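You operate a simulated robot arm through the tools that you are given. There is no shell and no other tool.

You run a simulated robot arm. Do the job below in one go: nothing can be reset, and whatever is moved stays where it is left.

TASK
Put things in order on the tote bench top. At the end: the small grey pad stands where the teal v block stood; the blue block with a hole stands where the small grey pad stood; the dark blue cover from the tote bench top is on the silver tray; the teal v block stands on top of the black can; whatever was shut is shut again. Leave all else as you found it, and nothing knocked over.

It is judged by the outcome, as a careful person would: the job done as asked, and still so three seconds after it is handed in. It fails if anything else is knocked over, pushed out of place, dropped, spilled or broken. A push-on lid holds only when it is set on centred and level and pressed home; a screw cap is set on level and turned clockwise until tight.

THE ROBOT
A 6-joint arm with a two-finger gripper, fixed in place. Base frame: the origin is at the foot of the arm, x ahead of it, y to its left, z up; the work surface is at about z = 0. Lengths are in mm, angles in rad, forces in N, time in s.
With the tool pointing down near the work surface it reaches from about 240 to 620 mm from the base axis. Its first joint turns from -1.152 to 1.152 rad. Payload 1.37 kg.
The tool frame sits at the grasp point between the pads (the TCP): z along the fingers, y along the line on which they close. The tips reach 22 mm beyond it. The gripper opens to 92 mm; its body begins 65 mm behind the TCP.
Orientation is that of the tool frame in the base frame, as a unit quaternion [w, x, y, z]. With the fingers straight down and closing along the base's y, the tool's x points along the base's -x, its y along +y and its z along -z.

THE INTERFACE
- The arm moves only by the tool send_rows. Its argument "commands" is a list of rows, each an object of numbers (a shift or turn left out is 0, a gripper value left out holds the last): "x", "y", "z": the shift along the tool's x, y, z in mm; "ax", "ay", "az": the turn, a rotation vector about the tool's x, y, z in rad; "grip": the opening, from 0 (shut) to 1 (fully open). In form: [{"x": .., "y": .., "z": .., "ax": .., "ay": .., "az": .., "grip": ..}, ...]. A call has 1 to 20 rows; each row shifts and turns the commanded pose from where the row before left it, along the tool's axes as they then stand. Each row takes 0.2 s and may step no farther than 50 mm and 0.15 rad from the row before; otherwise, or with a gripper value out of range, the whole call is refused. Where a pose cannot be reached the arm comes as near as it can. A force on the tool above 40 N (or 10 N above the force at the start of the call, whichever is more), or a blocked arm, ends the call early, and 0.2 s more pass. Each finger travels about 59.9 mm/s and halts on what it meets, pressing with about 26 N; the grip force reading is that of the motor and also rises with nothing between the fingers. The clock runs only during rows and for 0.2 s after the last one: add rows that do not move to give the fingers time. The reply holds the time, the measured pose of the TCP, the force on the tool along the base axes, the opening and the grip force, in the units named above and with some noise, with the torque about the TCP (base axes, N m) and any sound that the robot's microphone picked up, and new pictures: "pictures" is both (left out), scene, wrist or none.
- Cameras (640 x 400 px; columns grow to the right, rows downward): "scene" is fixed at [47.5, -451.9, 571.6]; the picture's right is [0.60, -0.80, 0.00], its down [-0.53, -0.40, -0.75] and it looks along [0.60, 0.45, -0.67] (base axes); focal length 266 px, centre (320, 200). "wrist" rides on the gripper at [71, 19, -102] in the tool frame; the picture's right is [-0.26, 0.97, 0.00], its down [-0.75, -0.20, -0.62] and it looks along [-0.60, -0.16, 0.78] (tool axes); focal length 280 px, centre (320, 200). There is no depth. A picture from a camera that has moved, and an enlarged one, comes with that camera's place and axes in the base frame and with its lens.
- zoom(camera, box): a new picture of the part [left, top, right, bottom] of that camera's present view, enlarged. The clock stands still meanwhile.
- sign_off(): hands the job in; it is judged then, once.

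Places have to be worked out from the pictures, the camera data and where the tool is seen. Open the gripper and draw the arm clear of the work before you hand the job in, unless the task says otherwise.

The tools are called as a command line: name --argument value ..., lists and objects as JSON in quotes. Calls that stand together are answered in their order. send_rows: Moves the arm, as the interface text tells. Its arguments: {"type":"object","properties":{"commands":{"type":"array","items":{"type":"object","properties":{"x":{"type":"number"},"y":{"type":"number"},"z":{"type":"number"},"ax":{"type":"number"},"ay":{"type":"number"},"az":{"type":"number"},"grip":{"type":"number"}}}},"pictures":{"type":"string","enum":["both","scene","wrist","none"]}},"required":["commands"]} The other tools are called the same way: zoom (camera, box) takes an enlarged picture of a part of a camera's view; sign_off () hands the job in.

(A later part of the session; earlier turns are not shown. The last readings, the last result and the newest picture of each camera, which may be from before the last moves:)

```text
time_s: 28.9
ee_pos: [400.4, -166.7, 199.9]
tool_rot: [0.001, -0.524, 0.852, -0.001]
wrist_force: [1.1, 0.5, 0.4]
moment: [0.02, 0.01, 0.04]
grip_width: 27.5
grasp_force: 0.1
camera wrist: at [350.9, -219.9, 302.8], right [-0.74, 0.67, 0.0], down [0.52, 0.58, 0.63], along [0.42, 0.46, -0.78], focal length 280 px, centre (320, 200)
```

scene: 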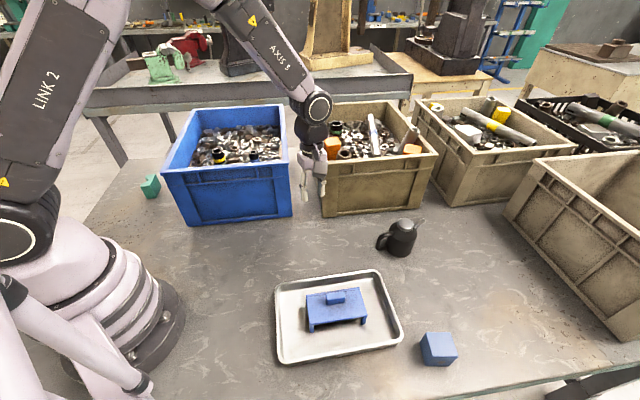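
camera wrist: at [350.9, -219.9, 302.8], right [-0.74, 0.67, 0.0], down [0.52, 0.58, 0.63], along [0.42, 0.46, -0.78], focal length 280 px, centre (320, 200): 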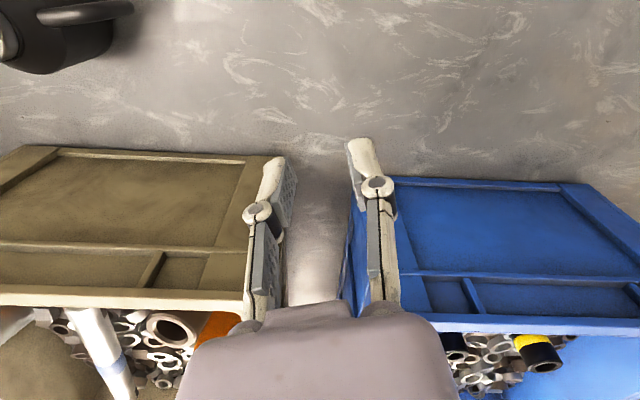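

The gap's near part looks empty. I zoom there and tilt the camera up to see deeper into the gap.

zoom --camera "wrist" --box '[240, 100, 420, 320]'

send_rows --commands '[{"ax": 0.035, "ay": -0.13}, {"ax": 0.035, "ay": -0.13}, {"ax": 0.035, "ay": -0.13}, {"ax": 0.035, "ay": -0.13}, {}]'

```text
1.82 times, centred on (330, 210) of wrist
camera zoom: at [350.9, -219.9, 302.8], right [-0.74, 0.67, 0.0], down [0.52, 0.58, 0.63], along [0.42, 0.46, -0.78], focal length 510 px, centre (302, 182)
```

zoom: 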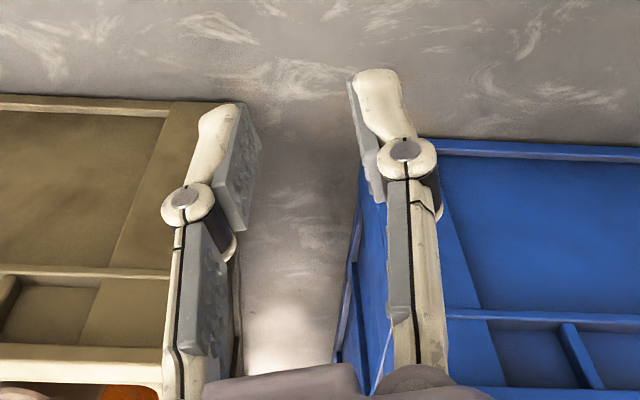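

```text
time_s: 30.1
ee_pos: [400.2, -166.5, 199.3]
tool_rot: [0.257, -0.504, 0.821, 0.075]
wrist_force: [0.0, 0.2, 0.3]
moment: [0.01, 0.0, 0.01]
grip_width: 27.8
grasp_force: 0.1
camera wrist: at [322.5, -250.9, 250.0], right [-0.74, 0.67, 0.0], down [0.23, 0.26, 0.94], along [0.63, 0.7, -0.35], focal length 280 px, centre (320, 200)
```

scene: 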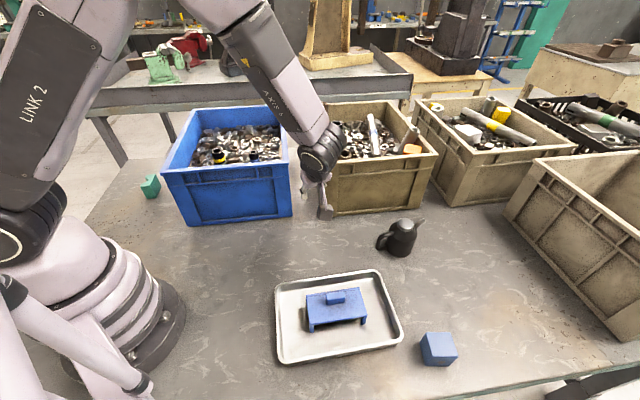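
wrist: 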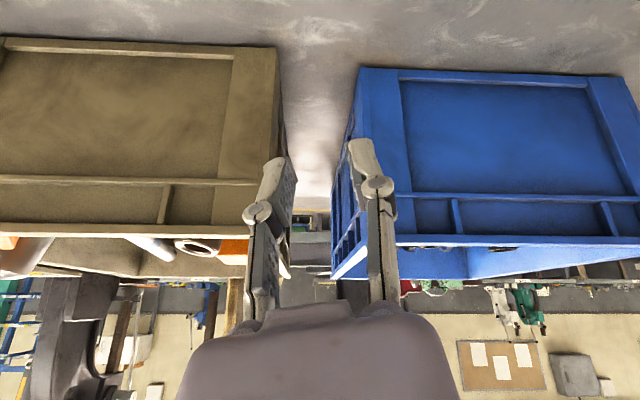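

The gap is empty as well. I level the tool, rise, and swing over to the left side to look around and behind the teal block.

send_rows --commands '[{"ax": -0.035, "ay": 0.13}, {"ax": -0.035, "ay": 0.13}, {"ax": -0.035, "ay": 0.13}, {"ax": -0.035, "ay": 0.13}, {"z": -50}, {"z": -50}, {"x": -33.2, "y": 34.2}, {"x": -33.2, "y": 34.2}, {"x": -33.2, "y": 34.2}, {"x": -33.2, "y": 34.2}, {"x": -33.2, "y": 34.2}, {"x": -33.2, "y": 34.2}, {"x": -33.2, "y": 34.2}, {"x": -33.2, "y": 34.2}, {"x": -33.2, "y": 34.2}, {"x": -33.2, "y": 34.2}, {"x": -33.2, "y": 34.2}, {}]'

```text
time_s: 33.9
ee_pos: [229.9, 332.6, 298.0]
tool_rot: [0.0, -0.523, 0.853, -0.001]
wrist_force: [-0.2, -0.3, 0.0]
moment: [-0.03, -0.02, 0.0]
grip_width: 27.5
grasp_force: 0.0
camera wrist: at [180.4, 278.4, 401.0], right [-0.74, 0.67, 0.0], down [0.52, 0.58, 0.63], along [0.42, 0.46, -0.78], focal length 280 px, centre (320, 200)
```

scene: 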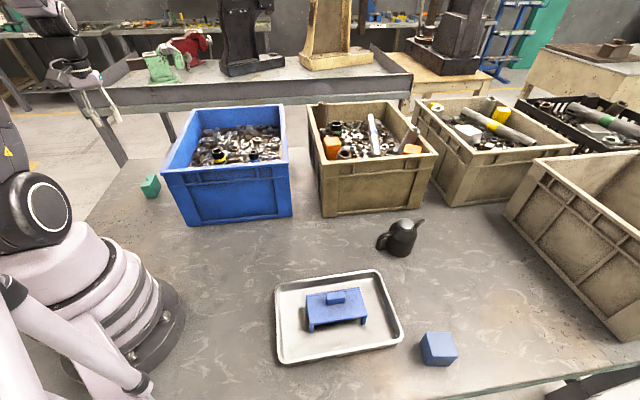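
wrist: 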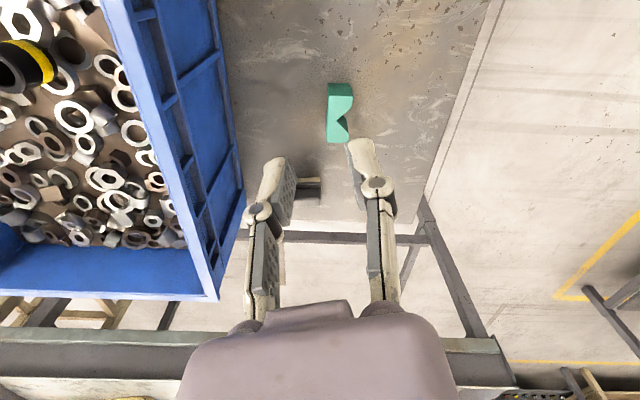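

There is something dark grey between the fingers in the wrist view, behind the teal block near the bench edge. I zoom in.

zoom --camera "wrist" --box '[240, 60, 400, 220]'

zoom --camera "scene" --box '[130, 150, 190, 200]'

```text
2.50 times, centred on (320, 140) of wrist
camera zoom: at [180.4, 278.4, 401.0], right [-0.74, 0.67, 0.0], down [0.52, 0.58, 0.63], along [0.42, 0.46, -0.78], focal length 701 px, centre (320, 350)
```

zoom: 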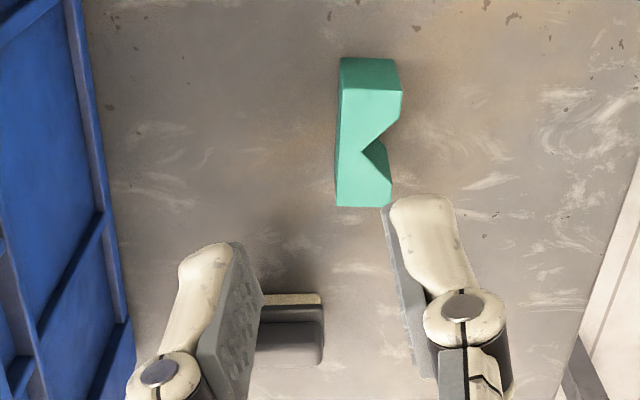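

```text
8.00 times, centred on (160, 175) of scene
camera zoom: at [47.5, -451.9, 571.6], right [0.6, -0.8, 0.0], down [-0.53, -0.4, -0.75], along [0.6, 0.45, -0.67], focal length 2126 px, centre (1600, 400)
```

zoom: 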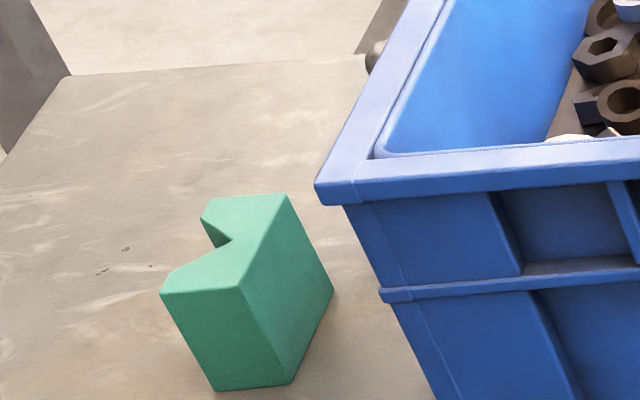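

A grey object with a cream edge stands near (380, 475), partly hidden by my finger; the scene also hints at a knob behind the tote rim. I move the camera over for a clear view.

send_rows --commands '[{"x": -44.8, "y": -14.6}, {"x": -44.8, "y": -14.6}, {"x": -44.8, "y": -14.6}, {}]' --pictures "wrist"

zoom --camera "wrist" --box '[220, 20, 420, 200]'

```text
time_s: 34.9
ee_pos: [331.6, 431.6, 297.5]
tool_rot: [0.001, -0.523, 0.852, 0.0]
wrist_force: [0.0, -0.6, 0.1]
moment: [-0.04, -0.02, 0.05]
grip_width: 27.5
grasp_force: 0.1
camera wrist: at [281.4, 378.1, 401.5], right [-0.74, 0.67, 0.0], down [0.52, 0.58, 0.62], along [0.42, 0.46, -0.78], focal length 280 px, centre (320, 200)
```

wrist: 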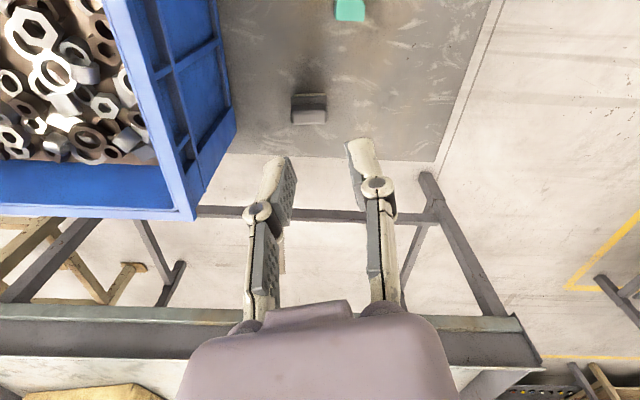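

```text
2.22 times, centred on (320, 110) of wrist
camera zoom: at [281.4, 378.1, 401.5], right [-0.74, 0.67, 0.0], down [0.52, 0.58, 0.62], along [0.42, 0.46, -0.78], focal length 623 px, centre (320, 400)
```

zoom: 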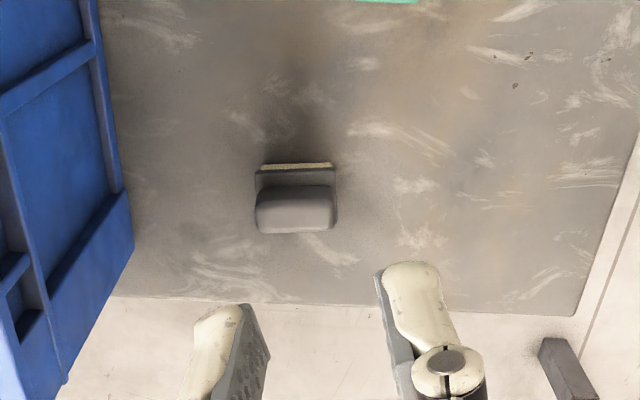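

That's it: the small grey pad stands at about (392, 478), behind the teal block, near my reach limit. The teal block measures about 62×30 mm footprint, 51 mm tall, centred near (261, 404.6) with its long axis at ~0.82 rad. I turn the gripper to close along its length and move above it.

send_rows --commands '[{"az": 0.1422, "grip": 1.0}, {"az": 0.1422}, {"az": 0.1422}, {"az": 0.1422}, {"az": 0.1422}, {"az": 0.1422}, {"az": 0.1422}, {"az": 0.1422}, {"az": 0.1422}, {"az": 0.1422}, {"az": 0.1422}, {"az": 0.1422}, {"az": 0.1422}, {"x": 16.7, "y": -33.9}, {"x": 16.7, "y": -33.9}, {"z": 40}, {"z": 40}, {"z": 40}, {}]'

zoom --camera "wrist" --box '[220, 0, 420, 200]'

```text
time_s: 38.9
ee_pos: [260.5, 403.6, 178.4]
tool_rot: [0.001, 0.366, 0.931, 0.0]
wrist_force: [0.1, -0.1, 0.2]
moment: [0.0, -0.04, -0.01]
grip_width: 91.9
grasp_force: 0.1
camera wrist: at [220.5, 466.1, 282.0], right [0.85, 0.53, 0.0], down [0.41, -0.66, 0.63], along [0.33, -0.53, -0.78], focal length 280 px, centre (320, 200)
```

scene: 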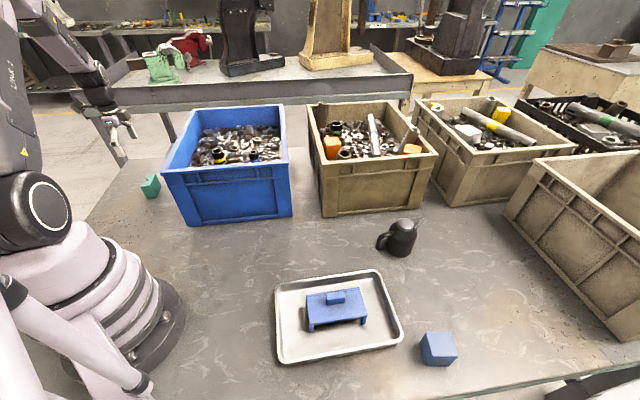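
wrist: 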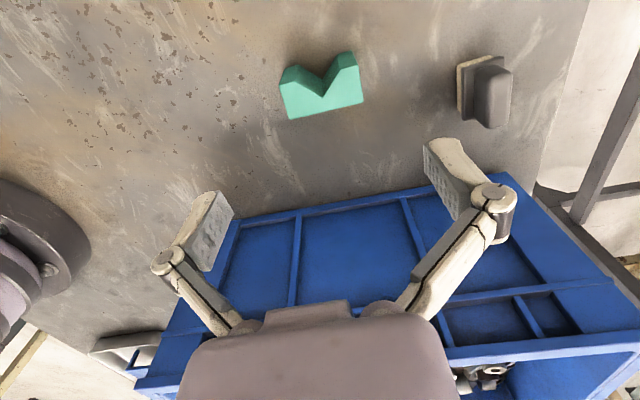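

```text
2.00 times, centred on (320, 100) of wrist
camera zoom: at [220.5, 466.1, 282.0], right [0.85, 0.53, 0.0], down [0.41, -0.66, 0.63], along [0.33, -0.53, -0.78], focal length 561 px, centre (320, 400)
```

zoom: 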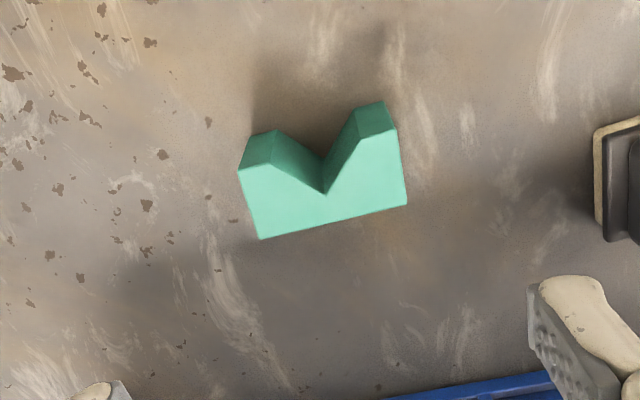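

The refined teal centre is (261.8, 403.9), aligned with the fingers to within ~0.02 rad. I shift 5 mm toward the notch side (so the block will sit a bit outward for the far can) and descend to TCP z≈32.

send_rows --commands '[{"x": 4.3, "y": 1.1}, {"z": 45}, {"z": 40}, {"z": 30}, {"z": 16}, {"z": 15}, {}]'

zoom --camera "wrist" --box '[170, 20, 470, 240]'

```text
time_s: 40.5
ee_pos: [258.6, 407.9, 32.2]
tool_rot: [0.002, 0.366, 0.931, 0.001]
wrist_force: [1.3, -0.5, 0.7]
moment: [-0.02, -0.01, 0.0]
grip_width: 92.0
grasp_force: 0.0
camera wrist: at [218.9, 469.7, 135.8], right [0.85, 0.53, 0.0], down [0.41, -0.66, 0.63], along [0.33, -0.53, -0.78], focal length 280 px, centre (320, 200)
```

scene: 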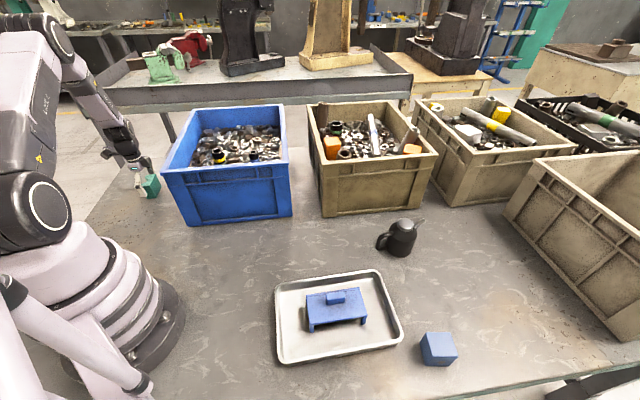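
wrist: 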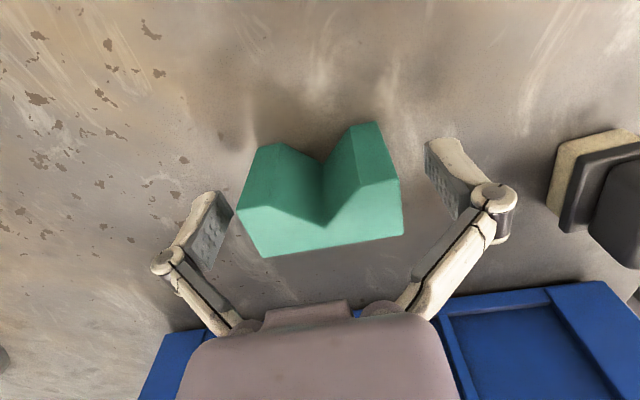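

```text
1.82 times, centred on (320, 130) of wrist
camera zoom: at [218.9, 469.7, 135.8], right [0.85, 0.53, 0.0], down [0.41, -0.66, 0.63], along [0.33, -0.53, -0.78], focal length 510 px, centre (320, 327)
```

zoom: 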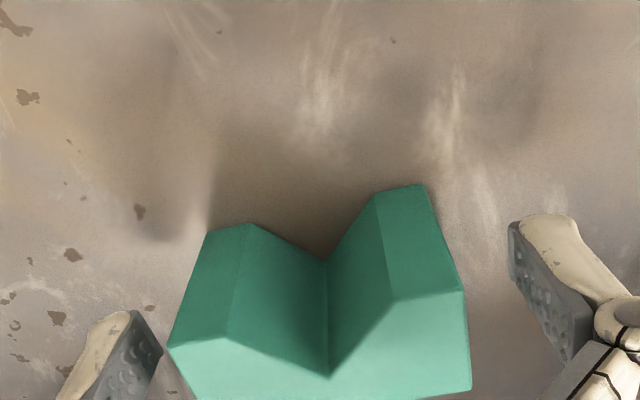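

The block sits centred between the fingers. I close and verify the width, then lift slowly.

send_rows --commands '[{"grip": 0.6}, {"grip": 0.0}, {}, {}, {}]' --pictures "none"

send_rows --commands '[{"z": -1}, {"z": -2}, {"z": -4}, {"z": -8}, {"z": -15}, {}]'

```text
time_s: 41.7
ee_pos: [257.8, 406.7, 33.7]
tool_rot: [0.001, 0.366, 0.931, 0.0]
wrist_force: [-1.8, -2.2, 2.6]
moment: [-0.13, 0.05, -0.07]
grip_width: 63.7
grasp_force: 25.5
```

```text
time_s: 43.1
ee_pos: [257.1, 407.1, 64.3]
tool_rot: [0.001, 0.366, 0.931, 0.0]
wrist_force: [-0.3, -0.2, -6.0]
moment: [-0.01, 0.06, -0.01]
grip_width: 63.7
grasp_force: 26.0
camera wrist: at [218.6, 469.8, 165.9], right [0.85, 0.53, 0.0], down [0.41, -0.66, 0.63], along [0.33, -0.53, -0.78], focal length 280 px, centre (320, 200)
```

scene: 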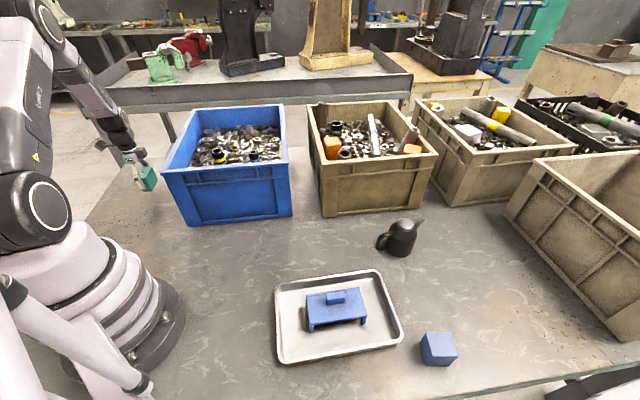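
wrist: 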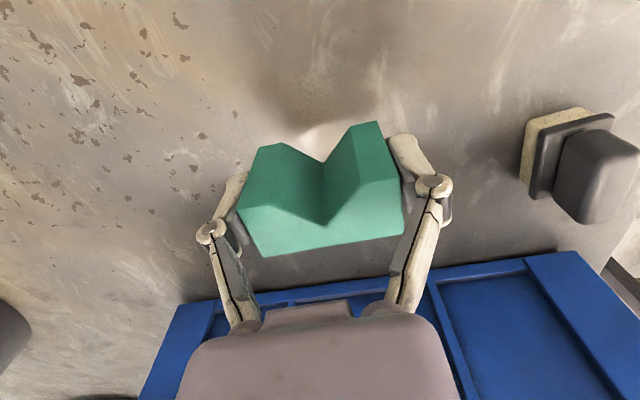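

The teal block is lifted securely (about 6 N weight, width 63.7 mm). I raise it well above the totes and carry it over toward the can.

send_rows --commands '[{"z": -30}, {"z": -40}, {"z": -40}, {"z": -40}, {"z": -40}, {"z": -40}, {"z": -26}, {"x": -35.4, "y": -20.7}, {"x": -35.4, "y": -20.7}, {"x": -35.4, "y": -20.7}, {"x": -35.4, "y": -20.7}, {"x": -35.4, "y": -20.7}, {"x": -35.4, "y": -20.7}, {"x": -35.4, "y": -20.7}, {"x": -35.4, "y": -20.7}, {"x": -35.4, "y": -20.7}]'

send_rows --commands '[{"x": -35.4, "y": -20.7}, {"x": -35.4, "y": -20.7}, {"x": -35.4, "y": -20.7}, {"x": -35.4, "y": -20.7}, {"x": -35.4, "y": -20.7}, {"x": -35.4, "y": -20.7}, {"x": -35.4, "y": -20.7}, {"x": -35.4, "y": -20.7}, {"x": -35.4, "y": -20.7}, {"az": -0.085}, {"az": -0.085}, {}]'

```text
time_s: 46.5
ee_pos: [364.5, 53.2, 320.0]
tool_rot: [0.001, 0.366, 0.931, 0.0]
wrist_force: [-0.1, 0.3, -6.3]
moment: [0.04, 0.04, 0.04]
grip_width: 63.5
grasp_force: 26.2
camera wrist: at [324.7, 115.9, 423.1], right [0.85, 0.53, 0.0], down [0.41, -0.66, 0.63], along [0.33, -0.53, -0.78], focal length 280 px, centre (320, 200)
```

scene: 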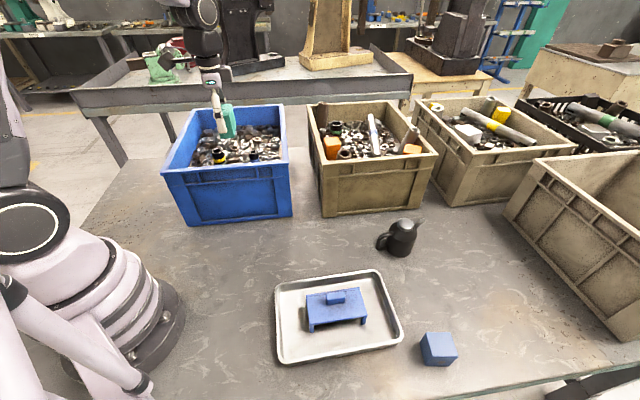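
wrist: 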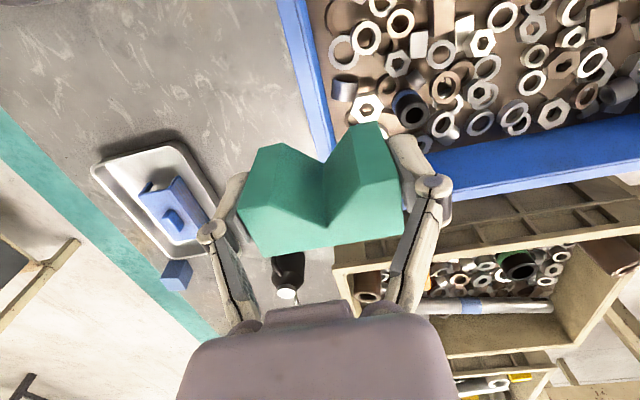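

```text
time_s: 49.1
ee_pos: [469.5, -300.0, 318.6]
tool_rot: [0.001, 0.284, 0.959, 0.0]
wrist_force: [0.0, -1.2, -6.5]
moment: [0.05, 0.04, -0.01]
grip_width: 63.9
grasp_force: 26.1
camera wrist: at [420.7, -244.6, 422.3], right [0.75, 0.67, 0.0], down [0.52, -0.58, 0.63], along [0.42, -0.47, -0.78], focal length 280 px, centre (320, 200)
```

scene: 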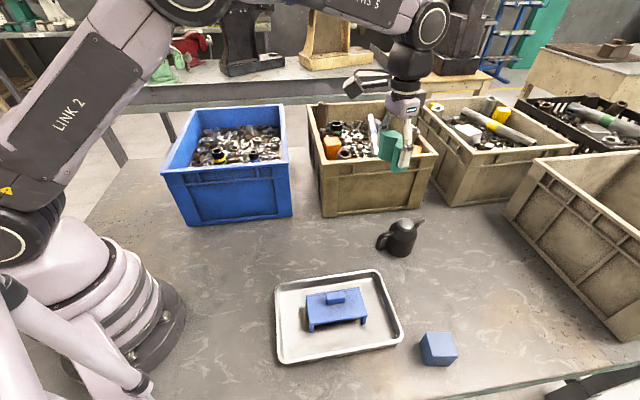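
wrist: 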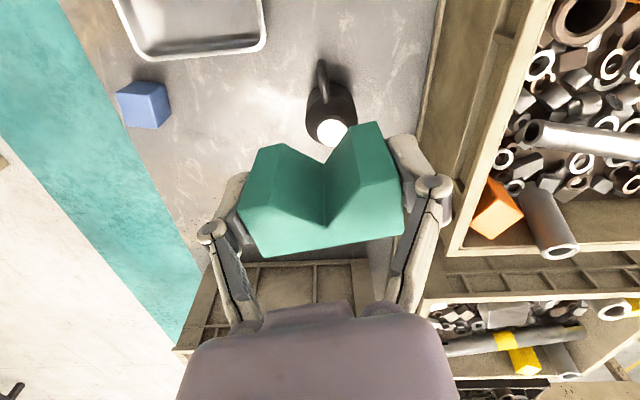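

The can's lid is visible just ahead of the block. I zoom to refine its position.

zoom --camera "wrist" --box '[270, 40, 390, 160]'

zoom --camera "scene" --box '[370, 205, 434, 265]'

```text
3.33 times, centred on (330, 100) of wrist
camera zoom: at [420.7, -244.6, 422.3], right [0.75, 0.67, 0.0], down [0.52, -0.58, 0.63], along [0.42, -0.47, -0.78], focal length 935 px, centre (287, 533)
```

zoom: 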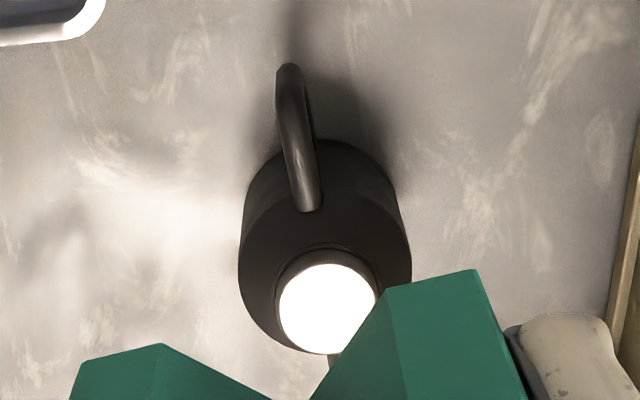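

```text
6.67 times, centred on (402, 235) of scene
camera zoom: at [47.5, -451.9, 571.6], right [0.6, -0.8, 0.0], down [-0.53, -0.4, -0.75], along [0.6, 0.45, -0.67], focal length 1772 px, centre (-227, -33)
```

zoom: 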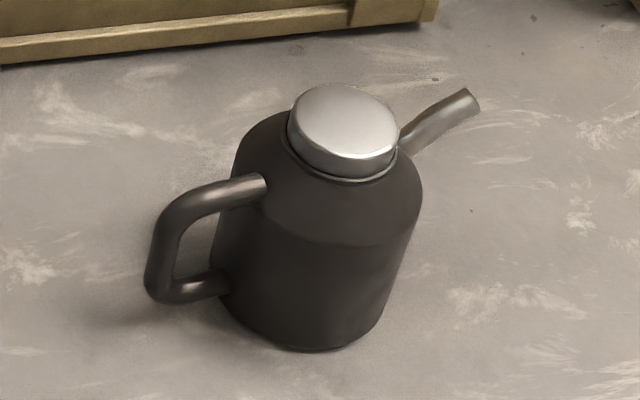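

The lid is about 38 mm across, centred near (535, -349.5), top at z≈94. I move the block above it, staying high, and check that the arm actually reaches.

send_rows --commands '[{"x": -25.5, "y": -1.9}, {"x": -25.5, "y": -2}, {"x": -25.4, "y": -1.9}, {}, {}]' --pictures "none"

send_rows --commands '[{"z": 40}, {"z": 40}, {"z": 30}, {}, {}]'

```text
time_s: 50.3
ee_pos: [518.5, -337.3, 316.6]
tool_rot: [0.0, 0.285, 0.958, 0.0]
wrist_force: [-0.2, 0.9, -6.5]
moment: [0.03, 0.05, -0.02]
grip_width: 63.9
grasp_force: 25.8
out of reach, approached as far as the arm can: row 3
```

```text
time_s: 51.5
ee_pos: [519.2, -336.5, 207.8]
tool_rot: [0.001, 0.286, 0.958, -0.001]
wrist_force: [0.7, 0.4, -6.4]
moment: [0.03, 0.05, 0.0]
grip_width: 64.0
grasp_force: 25.9
camera wrist: at [470.1, -281.5, 310.9], right [0.75, 0.66, 0.0], down [0.52, -0.58, 0.63], along [0.42, -0.47, -0.78], focal length 280 px, centre (320, 200)
```

scene: 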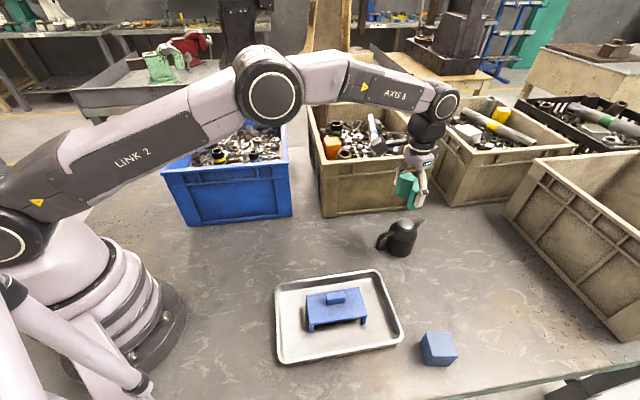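
wrist: 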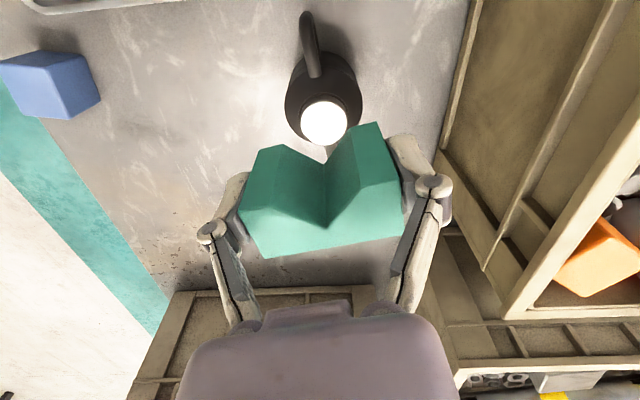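

At height the arm maxes out at r≈619, about 15 mm short. Reach may be larger lower down, so I lower to z≈150 (block bottom ~118, above the lid) and try again.

send_rows --commands '[{"z": 30}, {"z": 28}, {}, {"x": -7.4, "y": -1.2}, {"x": -7.4, "y": -1.1}, {}, {}]'

```text
time_s: 53.1
ee_pos: [529.8, -347.7, 150.4]
tool_rot: [0.001, 0.285, 0.959, 0.0]
wrist_force: [0.3, 0.0, -5.4]
moment: [0.03, 0.02, -0.04]
grip_width: 64.0
grasp_force: 25.9
camera wrist: at [481.1, -292.5, 252.7], right [0.75, 0.66, 0.0], down [0.52, -0.58, 0.63], along [0.42, -0.47, -0.78], focal length 280 px, centre (320, 200)
```

scene: 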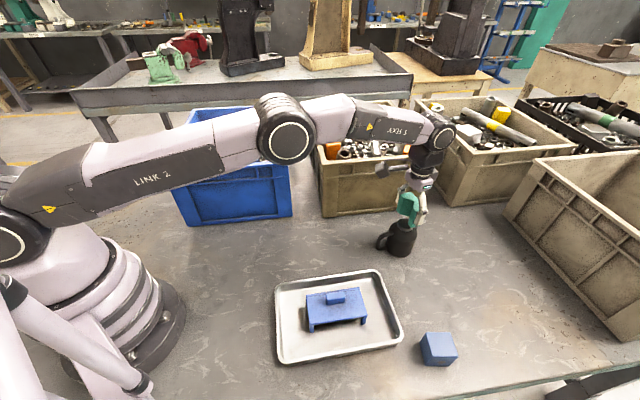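
wrist: 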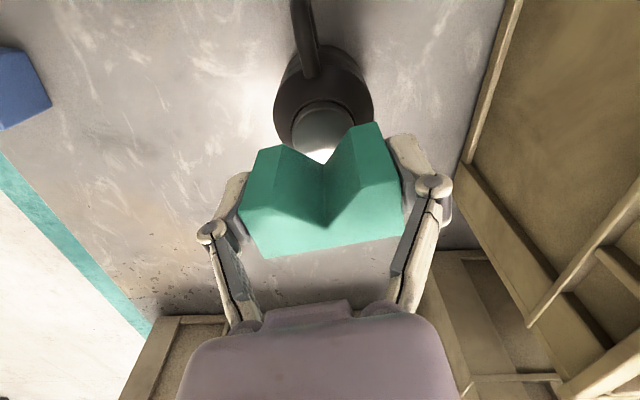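

The arm reaches r≈634 at this height. I zoom both views to verify the block is centred over the lid.

zoom --camera "wrist" --box '[220, 60, 420, 260]'

zoom --camera "scene" --box '[360, 160, 456, 265]'

```text
2.00 times, centred on (320, 160) of wrist
camera zoom: at [481.1, -292.5, 252.7], right [0.75, 0.66, 0.0], down [0.52, -0.58, 0.63], along [0.42, -0.47, -0.78], focal length 561 px, centre (320, 280)
```

zoom: 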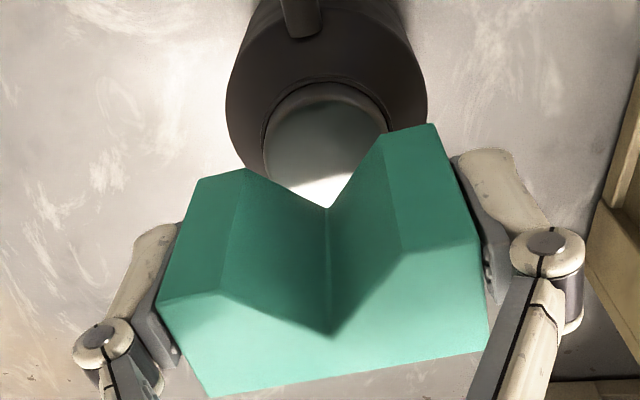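

```text
3.81 times, centred on (408, 212) of scene
camera zoom: at [47.5, -451.9, 571.6], right [0.6, -0.8, 0.0], down [-0.53, -0.4, -0.75], along [0.6, 0.45, -0.67], focal length 1012 px, centre (-15, 152)
```

zoom: 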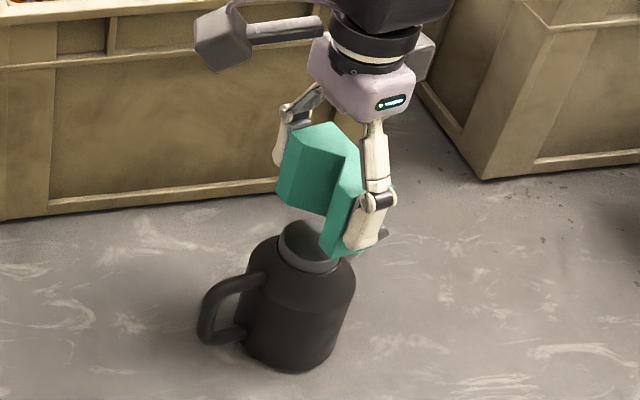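

Alignment over the lid looks good in both views. I lower to just above contact, then creep down until the weight transfers.

send_rows --commands '[{"z": 8}, {"z": 6}, {"z": 3}, {"z": 1}, {}]'

zoom --camera "scene" --box '[360, 160, 456, 265]'

```text
time_s: 54.3
ee_pos: [529.5, -347.2, 131.3]
tool_rot: [0.0, 0.285, 0.959, 0.0]
wrist_force: [0.2, -0.3, -6.6]
moment: [0.02, 0.04, -0.01]
grip_width: 63.7
grasp_force: 26.3
camera wrist: at [481.0, -292.4, 234.4], right [0.75, 0.66, 0.0], down [0.52, -0.58, 0.63], along [0.42, -0.47, -0.78], focal length 280 px, centre (320, 200)
```

scene: 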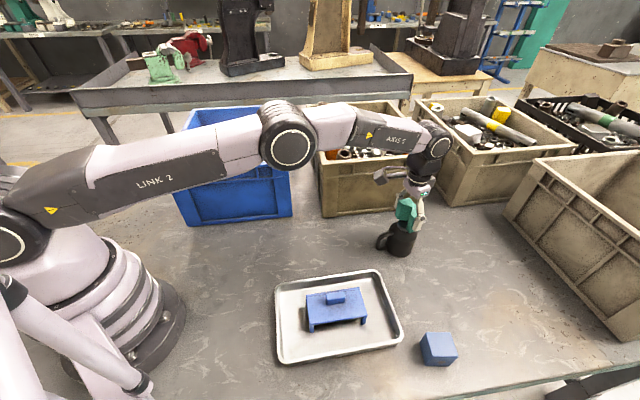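
wrist: 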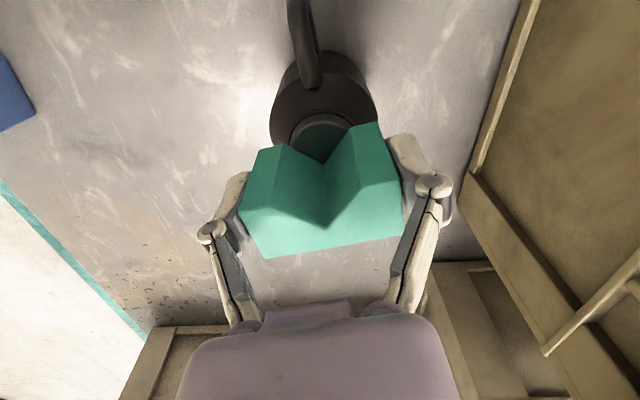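

```text
3.81 times, centred on (408, 212) of scene
camera zoom: at [47.5, -451.9, 571.6], right [0.6, -0.8, 0.0], down [-0.53, -0.4, -0.75], along [0.6, 0.45, -0.67], focal length 1012 px, centre (-15, 152)
```

zoom: 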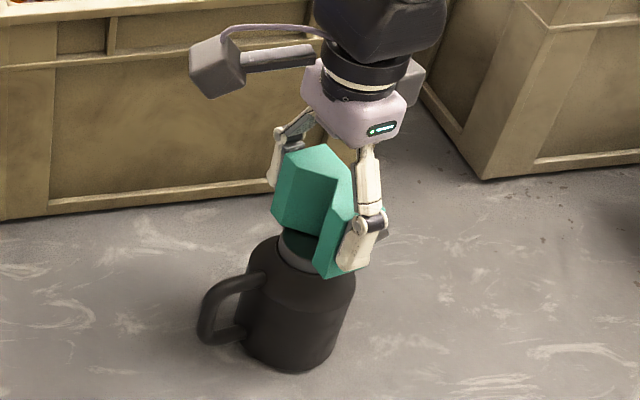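

The block is about to meet the lid, and its outline matches the expected position. I creep down in sub-millimetre steps.

send_rows --commands '[{"z": 1}, {"z": 1}, {"z": 0.7}, {}]' --pictures "none"

send_rows --commands '[{"z": 0.7}, {"z": 0.7}, {}]' --pictures "none"

```text
time_s: 55.3
ee_pos: [531.7, -347.6, 130.2]
tool_rot: [0.002, 0.286, 0.958, 0.0]
wrist_force: [-4.0, 1.5, 4.9]
moment: [0.08, 0.08, -0.02]
grip_width: 63.9
grasp_force: 25.7
```

```text
time_s: 56.1
ee_pos: [531.3, -347.7, 129.8]
tool_rot: [0.002, 0.286, 0.958, 0.0]
wrist_force: [-2.7, 1.9, 16.5]
moment: [-0.02, -0.01, -0.02]
grip_width: 64.1
grasp_force: 26.3
```

The block is pressing on the lid (16 N). I back off slightly to a light contact, then open the fingers.

send_rows --commands '[{"z": -0.8}, {}, {}]' --pictures "none"

```text
time_s: 56.9
ee_pos: [530.6, -348.8, 129.2]
tool_rot: [0.003, 0.286, 0.958, -0.001]
wrist_force: [3.6, -4.4, 13.1]
moment: [-0.32, -0.35, -0.04]
grip_width: 64.0
grasp_force: 25.8
```

Still 13 N with some lateral load; I ease up a bit more.

send_rows --commands '[{"z": -0.7}, {}, {}]' --pictures "none"

```text
time_s: 57.7
ee_pos: [530.4, -346.9, 129.2]
tool_rot: [0.002, 0.286, 0.958, 0.0]
wrist_force: [4.4, -3.0, 6.6]
moment: [-0.27, -0.32, 0.0]
grip_width: 63.8
grasp_force: 26.1
```

Nearly balanced now. I release gradually in small opening steps to let the block settle on the lid.

send_rows --commands '[{"z": -0.3}, {"grip": 0.69}, {"grip": 0.695}, {"grip": 0.7}, {"grip": 0.71}, {"grip": 0.72}, {"grip": 0.74}, {"grip": 0.78}, {}]'

zoom --camera "scene" --box '[360, 160, 456, 265]'

zoom --camera "wrist" --box '[220, 60, 420, 260]'

```text
time_s: 59.7
ee_pos: [529.8, -347.7, 129.6]
tool_rot: [0.001, 0.285, 0.959, 0.0]
wrist_force: [0.0, 0.7, 0.0]
moment: [0.03, -0.01, -0.04]
grip_width: 71.9
grasp_force: 0.1
camera wrist: at [481.1, -292.3, 232.4], right [0.75, 0.66, 0.0], down [0.52, -0.58, 0.63], along [0.42, -0.47, -0.78], focal length 280 px, centre (320, 200)
```

scene: 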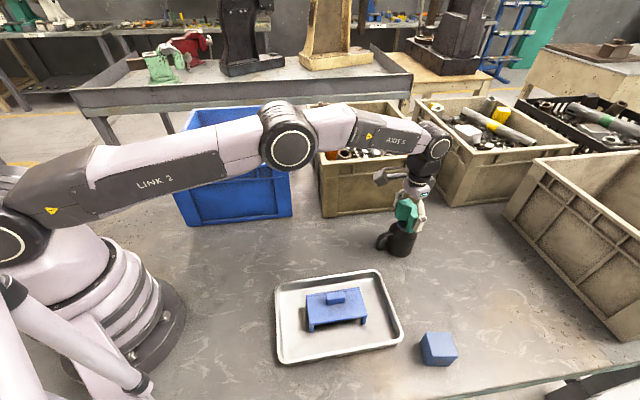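
wrist: 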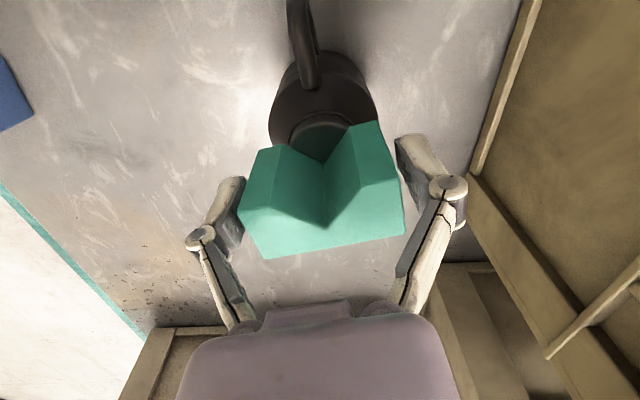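

```text
3.81 times, centred on (408, 212) of scene
camera zoom: at [47.5, -451.9, 571.6], right [0.6, -0.8, 0.0], down [-0.53, -0.4, -0.75], along [0.6, 0.45, -0.67], focal length 1012 px, centre (-15, 152)
```

zoom: 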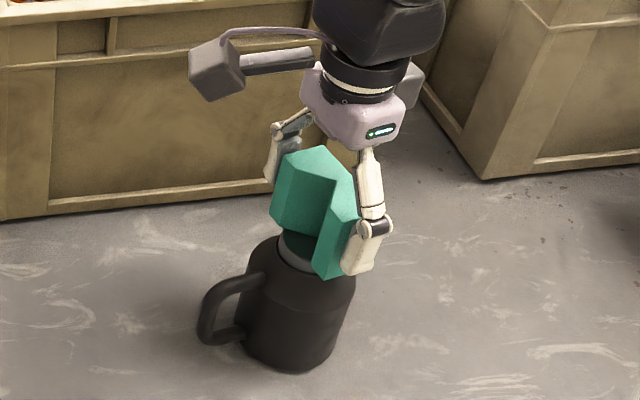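

```text
2.00 times, centred on (320, 160) of wrist
camera zoom: at [481.1, -292.3, 232.4], right [0.75, 0.66, 0.0], down [0.52, -0.58, 0.63], along [0.42, -0.47, -0.78], focal length 561 px, centre (320, 280)
```

zoom: 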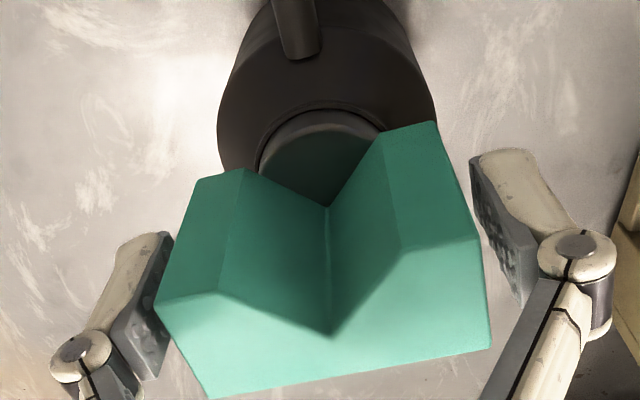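

The block stands steady on the lid with the fingers clear. I open fully and withdraw straight up, then inward.

send_rows --commands '[{"grip": 1.0}, {}, {"z": -10}, {"z": -15}, {"x": 25}, {"x": 30}, {"x": 30, "z": -20}, {"x": 30, "z": -30}, {"z": -40}, {"z": -40}, {}]'

zoom --camera "scene" --box '[360, 160, 456, 265]'

zoom --camera "wrist" --box '[220, 60, 420, 260]'

```text
time_s: 62.1
ee_pos: [435.0, -285.9, 284.2]
tool_rot: [0.001, 0.286, 0.958, -0.001]
wrist_force: [0.3, 0.0, 0.5]
moment: [-0.03, -0.02, 0.0]
grip_width: 91.9
grasp_force: 0.2
camera wrist: at [385.4, -229.3, 386.8], right [0.75, 0.66, 0.0], down [0.52, -0.58, 0.63], along [0.42, -0.47, -0.78], focal length 280 px, centre (320, 200)
```

scene: 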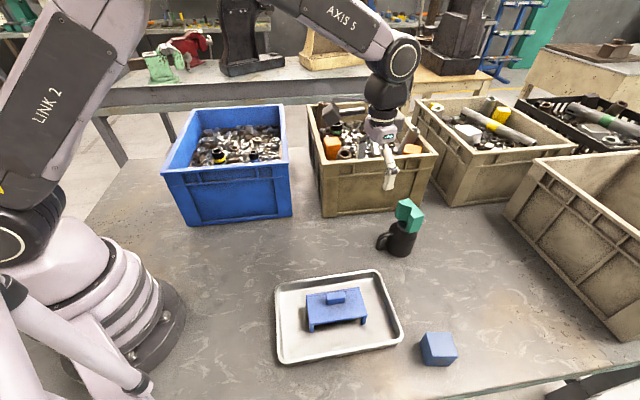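
wrist: 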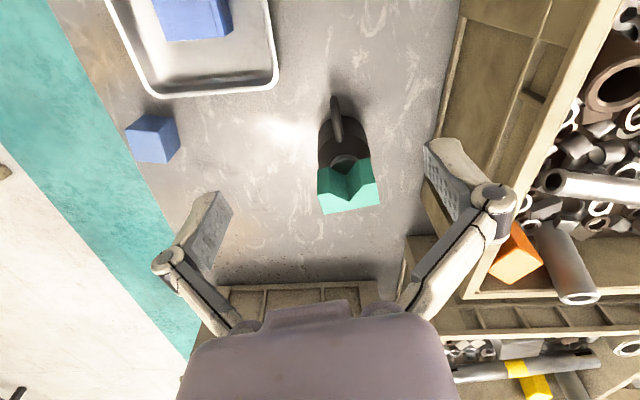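

```text
3.81 times, centred on (408, 212) of scene
camera zoom: at [47.4, -451.9, 571.6], right [0.6, -0.8, 0.0], down [-0.53, -0.4, -0.75], along [0.6, 0.45, -0.67], focal length 1012 px, centre (-15, 152)
```

zoom: 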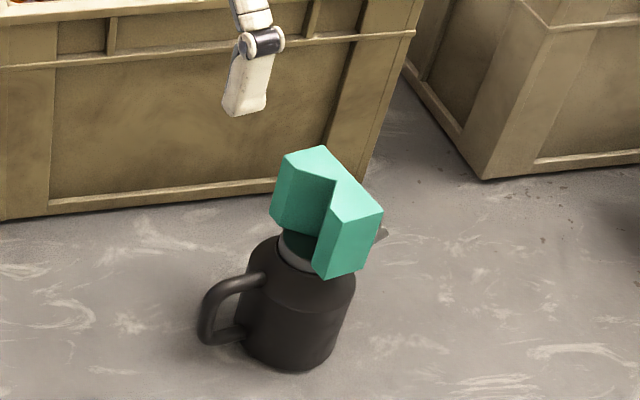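

```text
2.00 times, centred on (320, 160) of wrist
camera zoom: at [385.4, -229.3, 386.8], right [0.75, 0.66, 0.0], down [0.52, -0.58, 0.63], along [0.42, -0.47, -0.78], focal length 561 px, centre (320, 280)
```

zoom: 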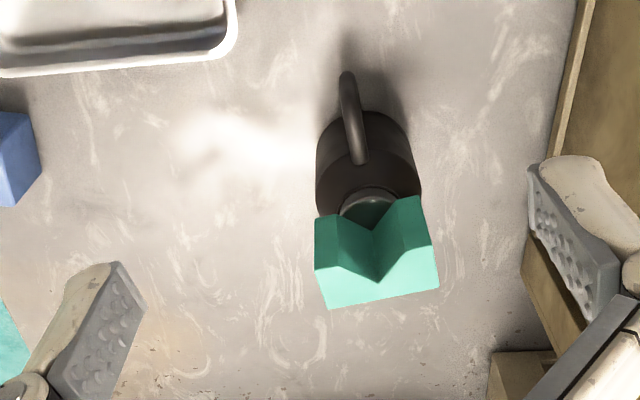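

The teal block stands stably on the can. Next, the grey pad: I rise, travel back over to the left side and turn the gripper so it faces outward along the arm for maximum reach.

send_rows --commands '[{"z": -36}, {"x": 29.7, "y": 30.3}, {"x": 29.7, "y": 30.3}, {"x": 29.7, "y": 30.3}, {"x": 29.7, "y": 30.3}, {"x": 29.7, "y": 30.3}, {"x": 29.7, "y": 30.3}, {"x": 29.7, "y": 30.3}, {"x": 29.7, "y": 30.3}, {"x": 29.7, "y": 30.3}, {"x": 29.7, "y": 30.3}, {"x": 29.7, "y": 30.3}, {"x": 29.7, "y": 30.3}, {"x": 29.7, "y": 30.3}, {"x": 29.7, "y": 30.3}, {"x": 29.7, "y": 30.3}, {"x": 29.7, "y": 30.3}, {}]' --pictures "none"

send_rows --commands '[{"az": -0.1406}, {"az": -0.1406}, {"az": -0.1406}, {"az": -0.1406}, {"az": -0.1406}, {"az": -0.1406}, {"az": -0.1406}, {"az": -0.1406}, {"az": -0.1406}, {"az": -0.1406}, {"z": 40}, {"z": 40}, {}]'

zoom --camera "wrist" --box '[220, 40, 420, 220]'

```text
time_s: 65.9
ee_pos: [300.8, 381.8, 318.7]
tool_rot: [0.001, 0.286, 0.958, 0.0]
wrist_force: [0.0, 0.2, 0.8]
moment: [0.03, -0.01, 0.0]
grip_width: 91.9
grasp_force: 0.0
```

```text
time_s: 68.7
ee_pos: [300.9, 381.6, 240.3]
tool_rot: [0.001, -0.403, 0.915, 0.0]
wrist_force: [0.8, -0.3, -0.4]
moment: [0.01, 0.03, 0.01]
grip_width: 91.9
grasp_force: 0.0
camera wrist: at [239.2, 342.1, 342.8], right [-0.53, 0.85, 0.0], down [0.66, 0.42, 0.63], along [0.53, 0.33, -0.78], focal length 280 px, centre (320, 200)
```

scene: 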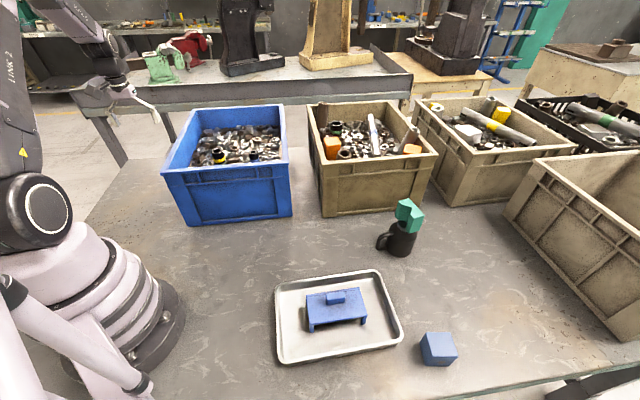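
wrist: 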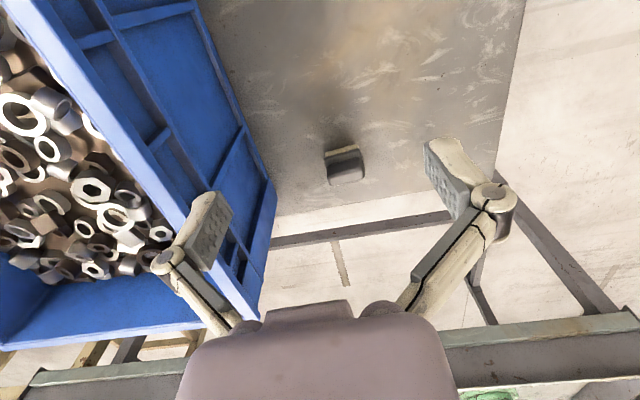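

```text
2.22 times, centred on (320, 130) of wrist
camera zoom: at [239.2, 342.1, 342.8], right [-0.53, 0.85, 0.0], down [0.66, 0.42, 0.63], along [0.53, 0.33, -0.78], focal length 623 px, centre (320, 356)
```

zoom: 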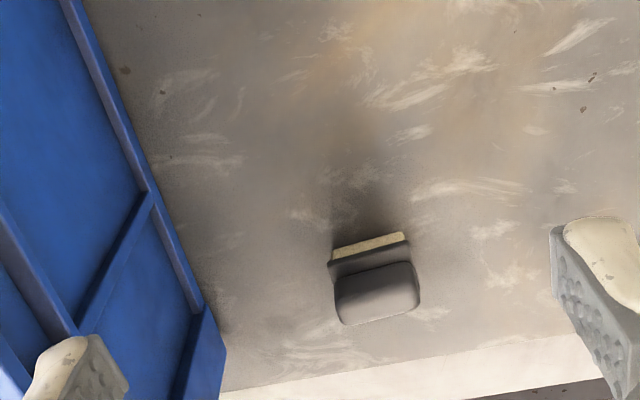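

The pad's near base edge is around (379, 467) and its long side is roughly along my finger-closing axis. I lower the tool here for a side-on view to judge the pad's height and shape.

send_rows --commands '[{"z": 50}, {"z": 50}, {"z": 40}, {}]'

zoom --camera "wrist" --box '[260, 150, 400, 300]'

```text
time_s: 69.7
ee_pos: [302.5, 380.8, 99.1]
tool_rot: [0.0, -0.403, 0.915, -0.001]
wrist_force: [0.6, -1.0, 0.0]
moment: [0.01, 0.01, -0.01]
grip_width: 92.2
grasp_force: 0.0
camera wrist: at [240.0, 341.3, 202.1], right [-0.53, 0.85, 0.0], down [0.66, 0.42, 0.63], along [0.53, 0.33, -0.78], focal length 280 px, centre (320, 200)
```

scene: 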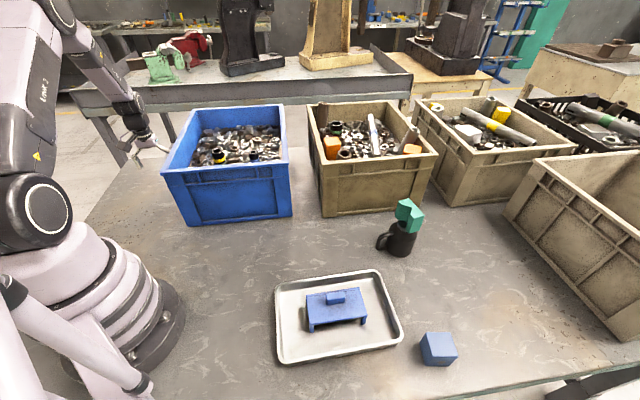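
wrist: 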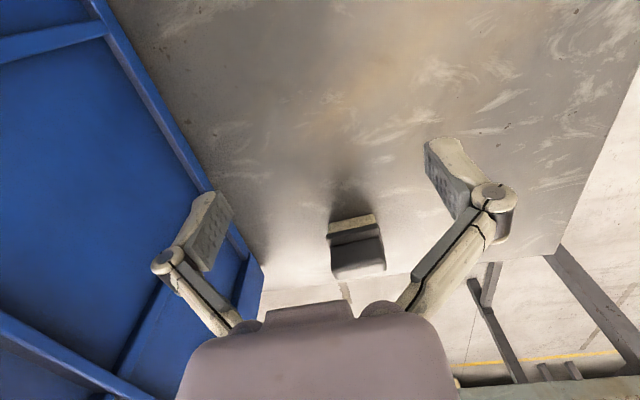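

```text
2.67 times, centred on (330, 225) of wrist
camera zoom: at [240.0, 341.3, 202.1], right [-0.53, 0.85, 0.0], down [0.66, 0.42, 0.63], along [0.53, 0.33, -0.78], focal length 748 px, centre (293, 133)
```

zoom: 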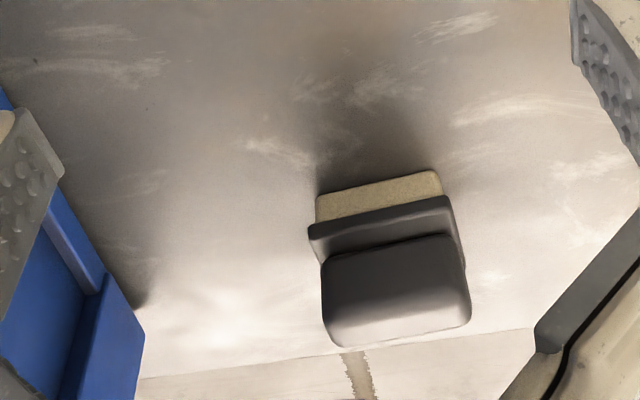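

Now the pad is clear: a cream base (~14 mm), a dark plate, and a grey handle on top, footprint about 44×33 mm centred near (390, 479), long side along my closing axis. I move over it at z≈100 and check reach.

send_rows --commands '[{"az": -0.02}, {"x": -42.9, "y": -0.3}, {"x": -42.9, "y": -0.3}, {"x": -42.8, "y": -0.3}, {}, {}]'

zoom --camera "wrist" --box '[200, 60, 440, 240]'

```text
time_s: 71.1
ee_pos: [387.9, 477.7, 100.2]
tool_rot: [0.0, -0.412, 0.911, -0.001]
wrist_force: [0.0, 0.1, -0.3]
moment: [0.0, -0.02, 0.01]
grip_width: 92.1
grasp_force: 0.1
camera wrist: at [326.4, 437.4, 203.4], right [-0.55, 0.83, 0.0], down [0.65, 0.43, 0.63], along [0.52, 0.34, -0.78], focal length 280 px, centre (320, 200)
```

scene: 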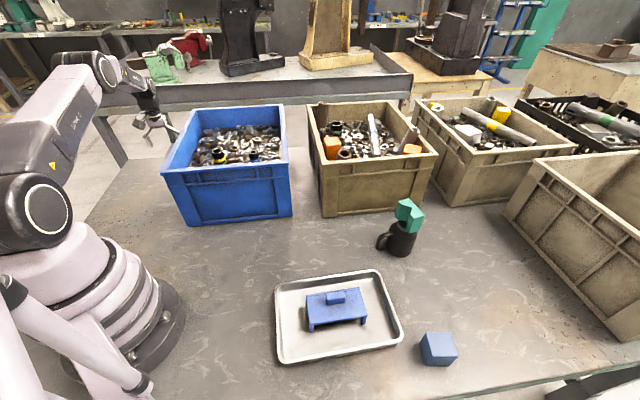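
wrist: 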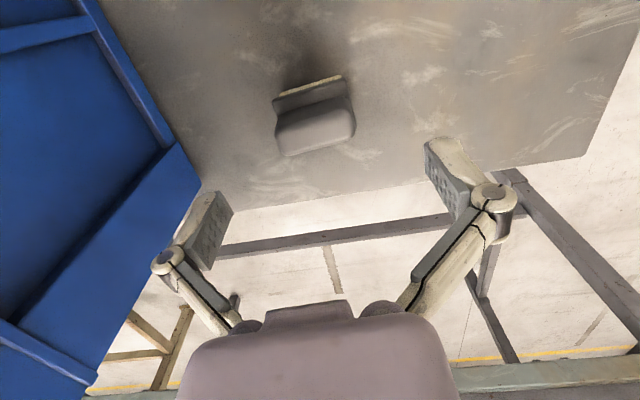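

```text
2.22 times, centred on (320, 150) of wrist
camera zoom: at [326.4, 437.4, 203.4], right [-0.55, 0.83, 0.0], down [0.65, 0.43, 0.63], along [0.52, 0.34, -0.78], focal length 623 px, centre (320, 311)
```

zoom: 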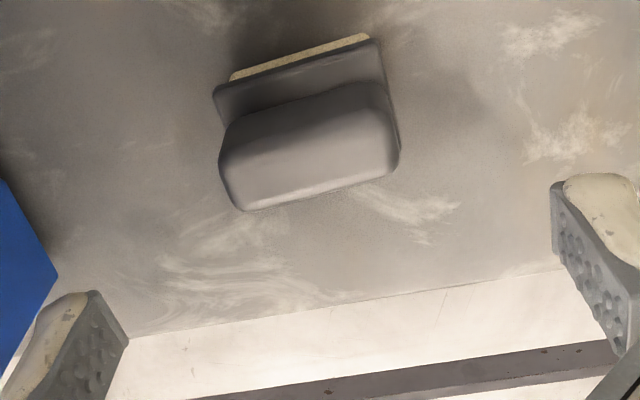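

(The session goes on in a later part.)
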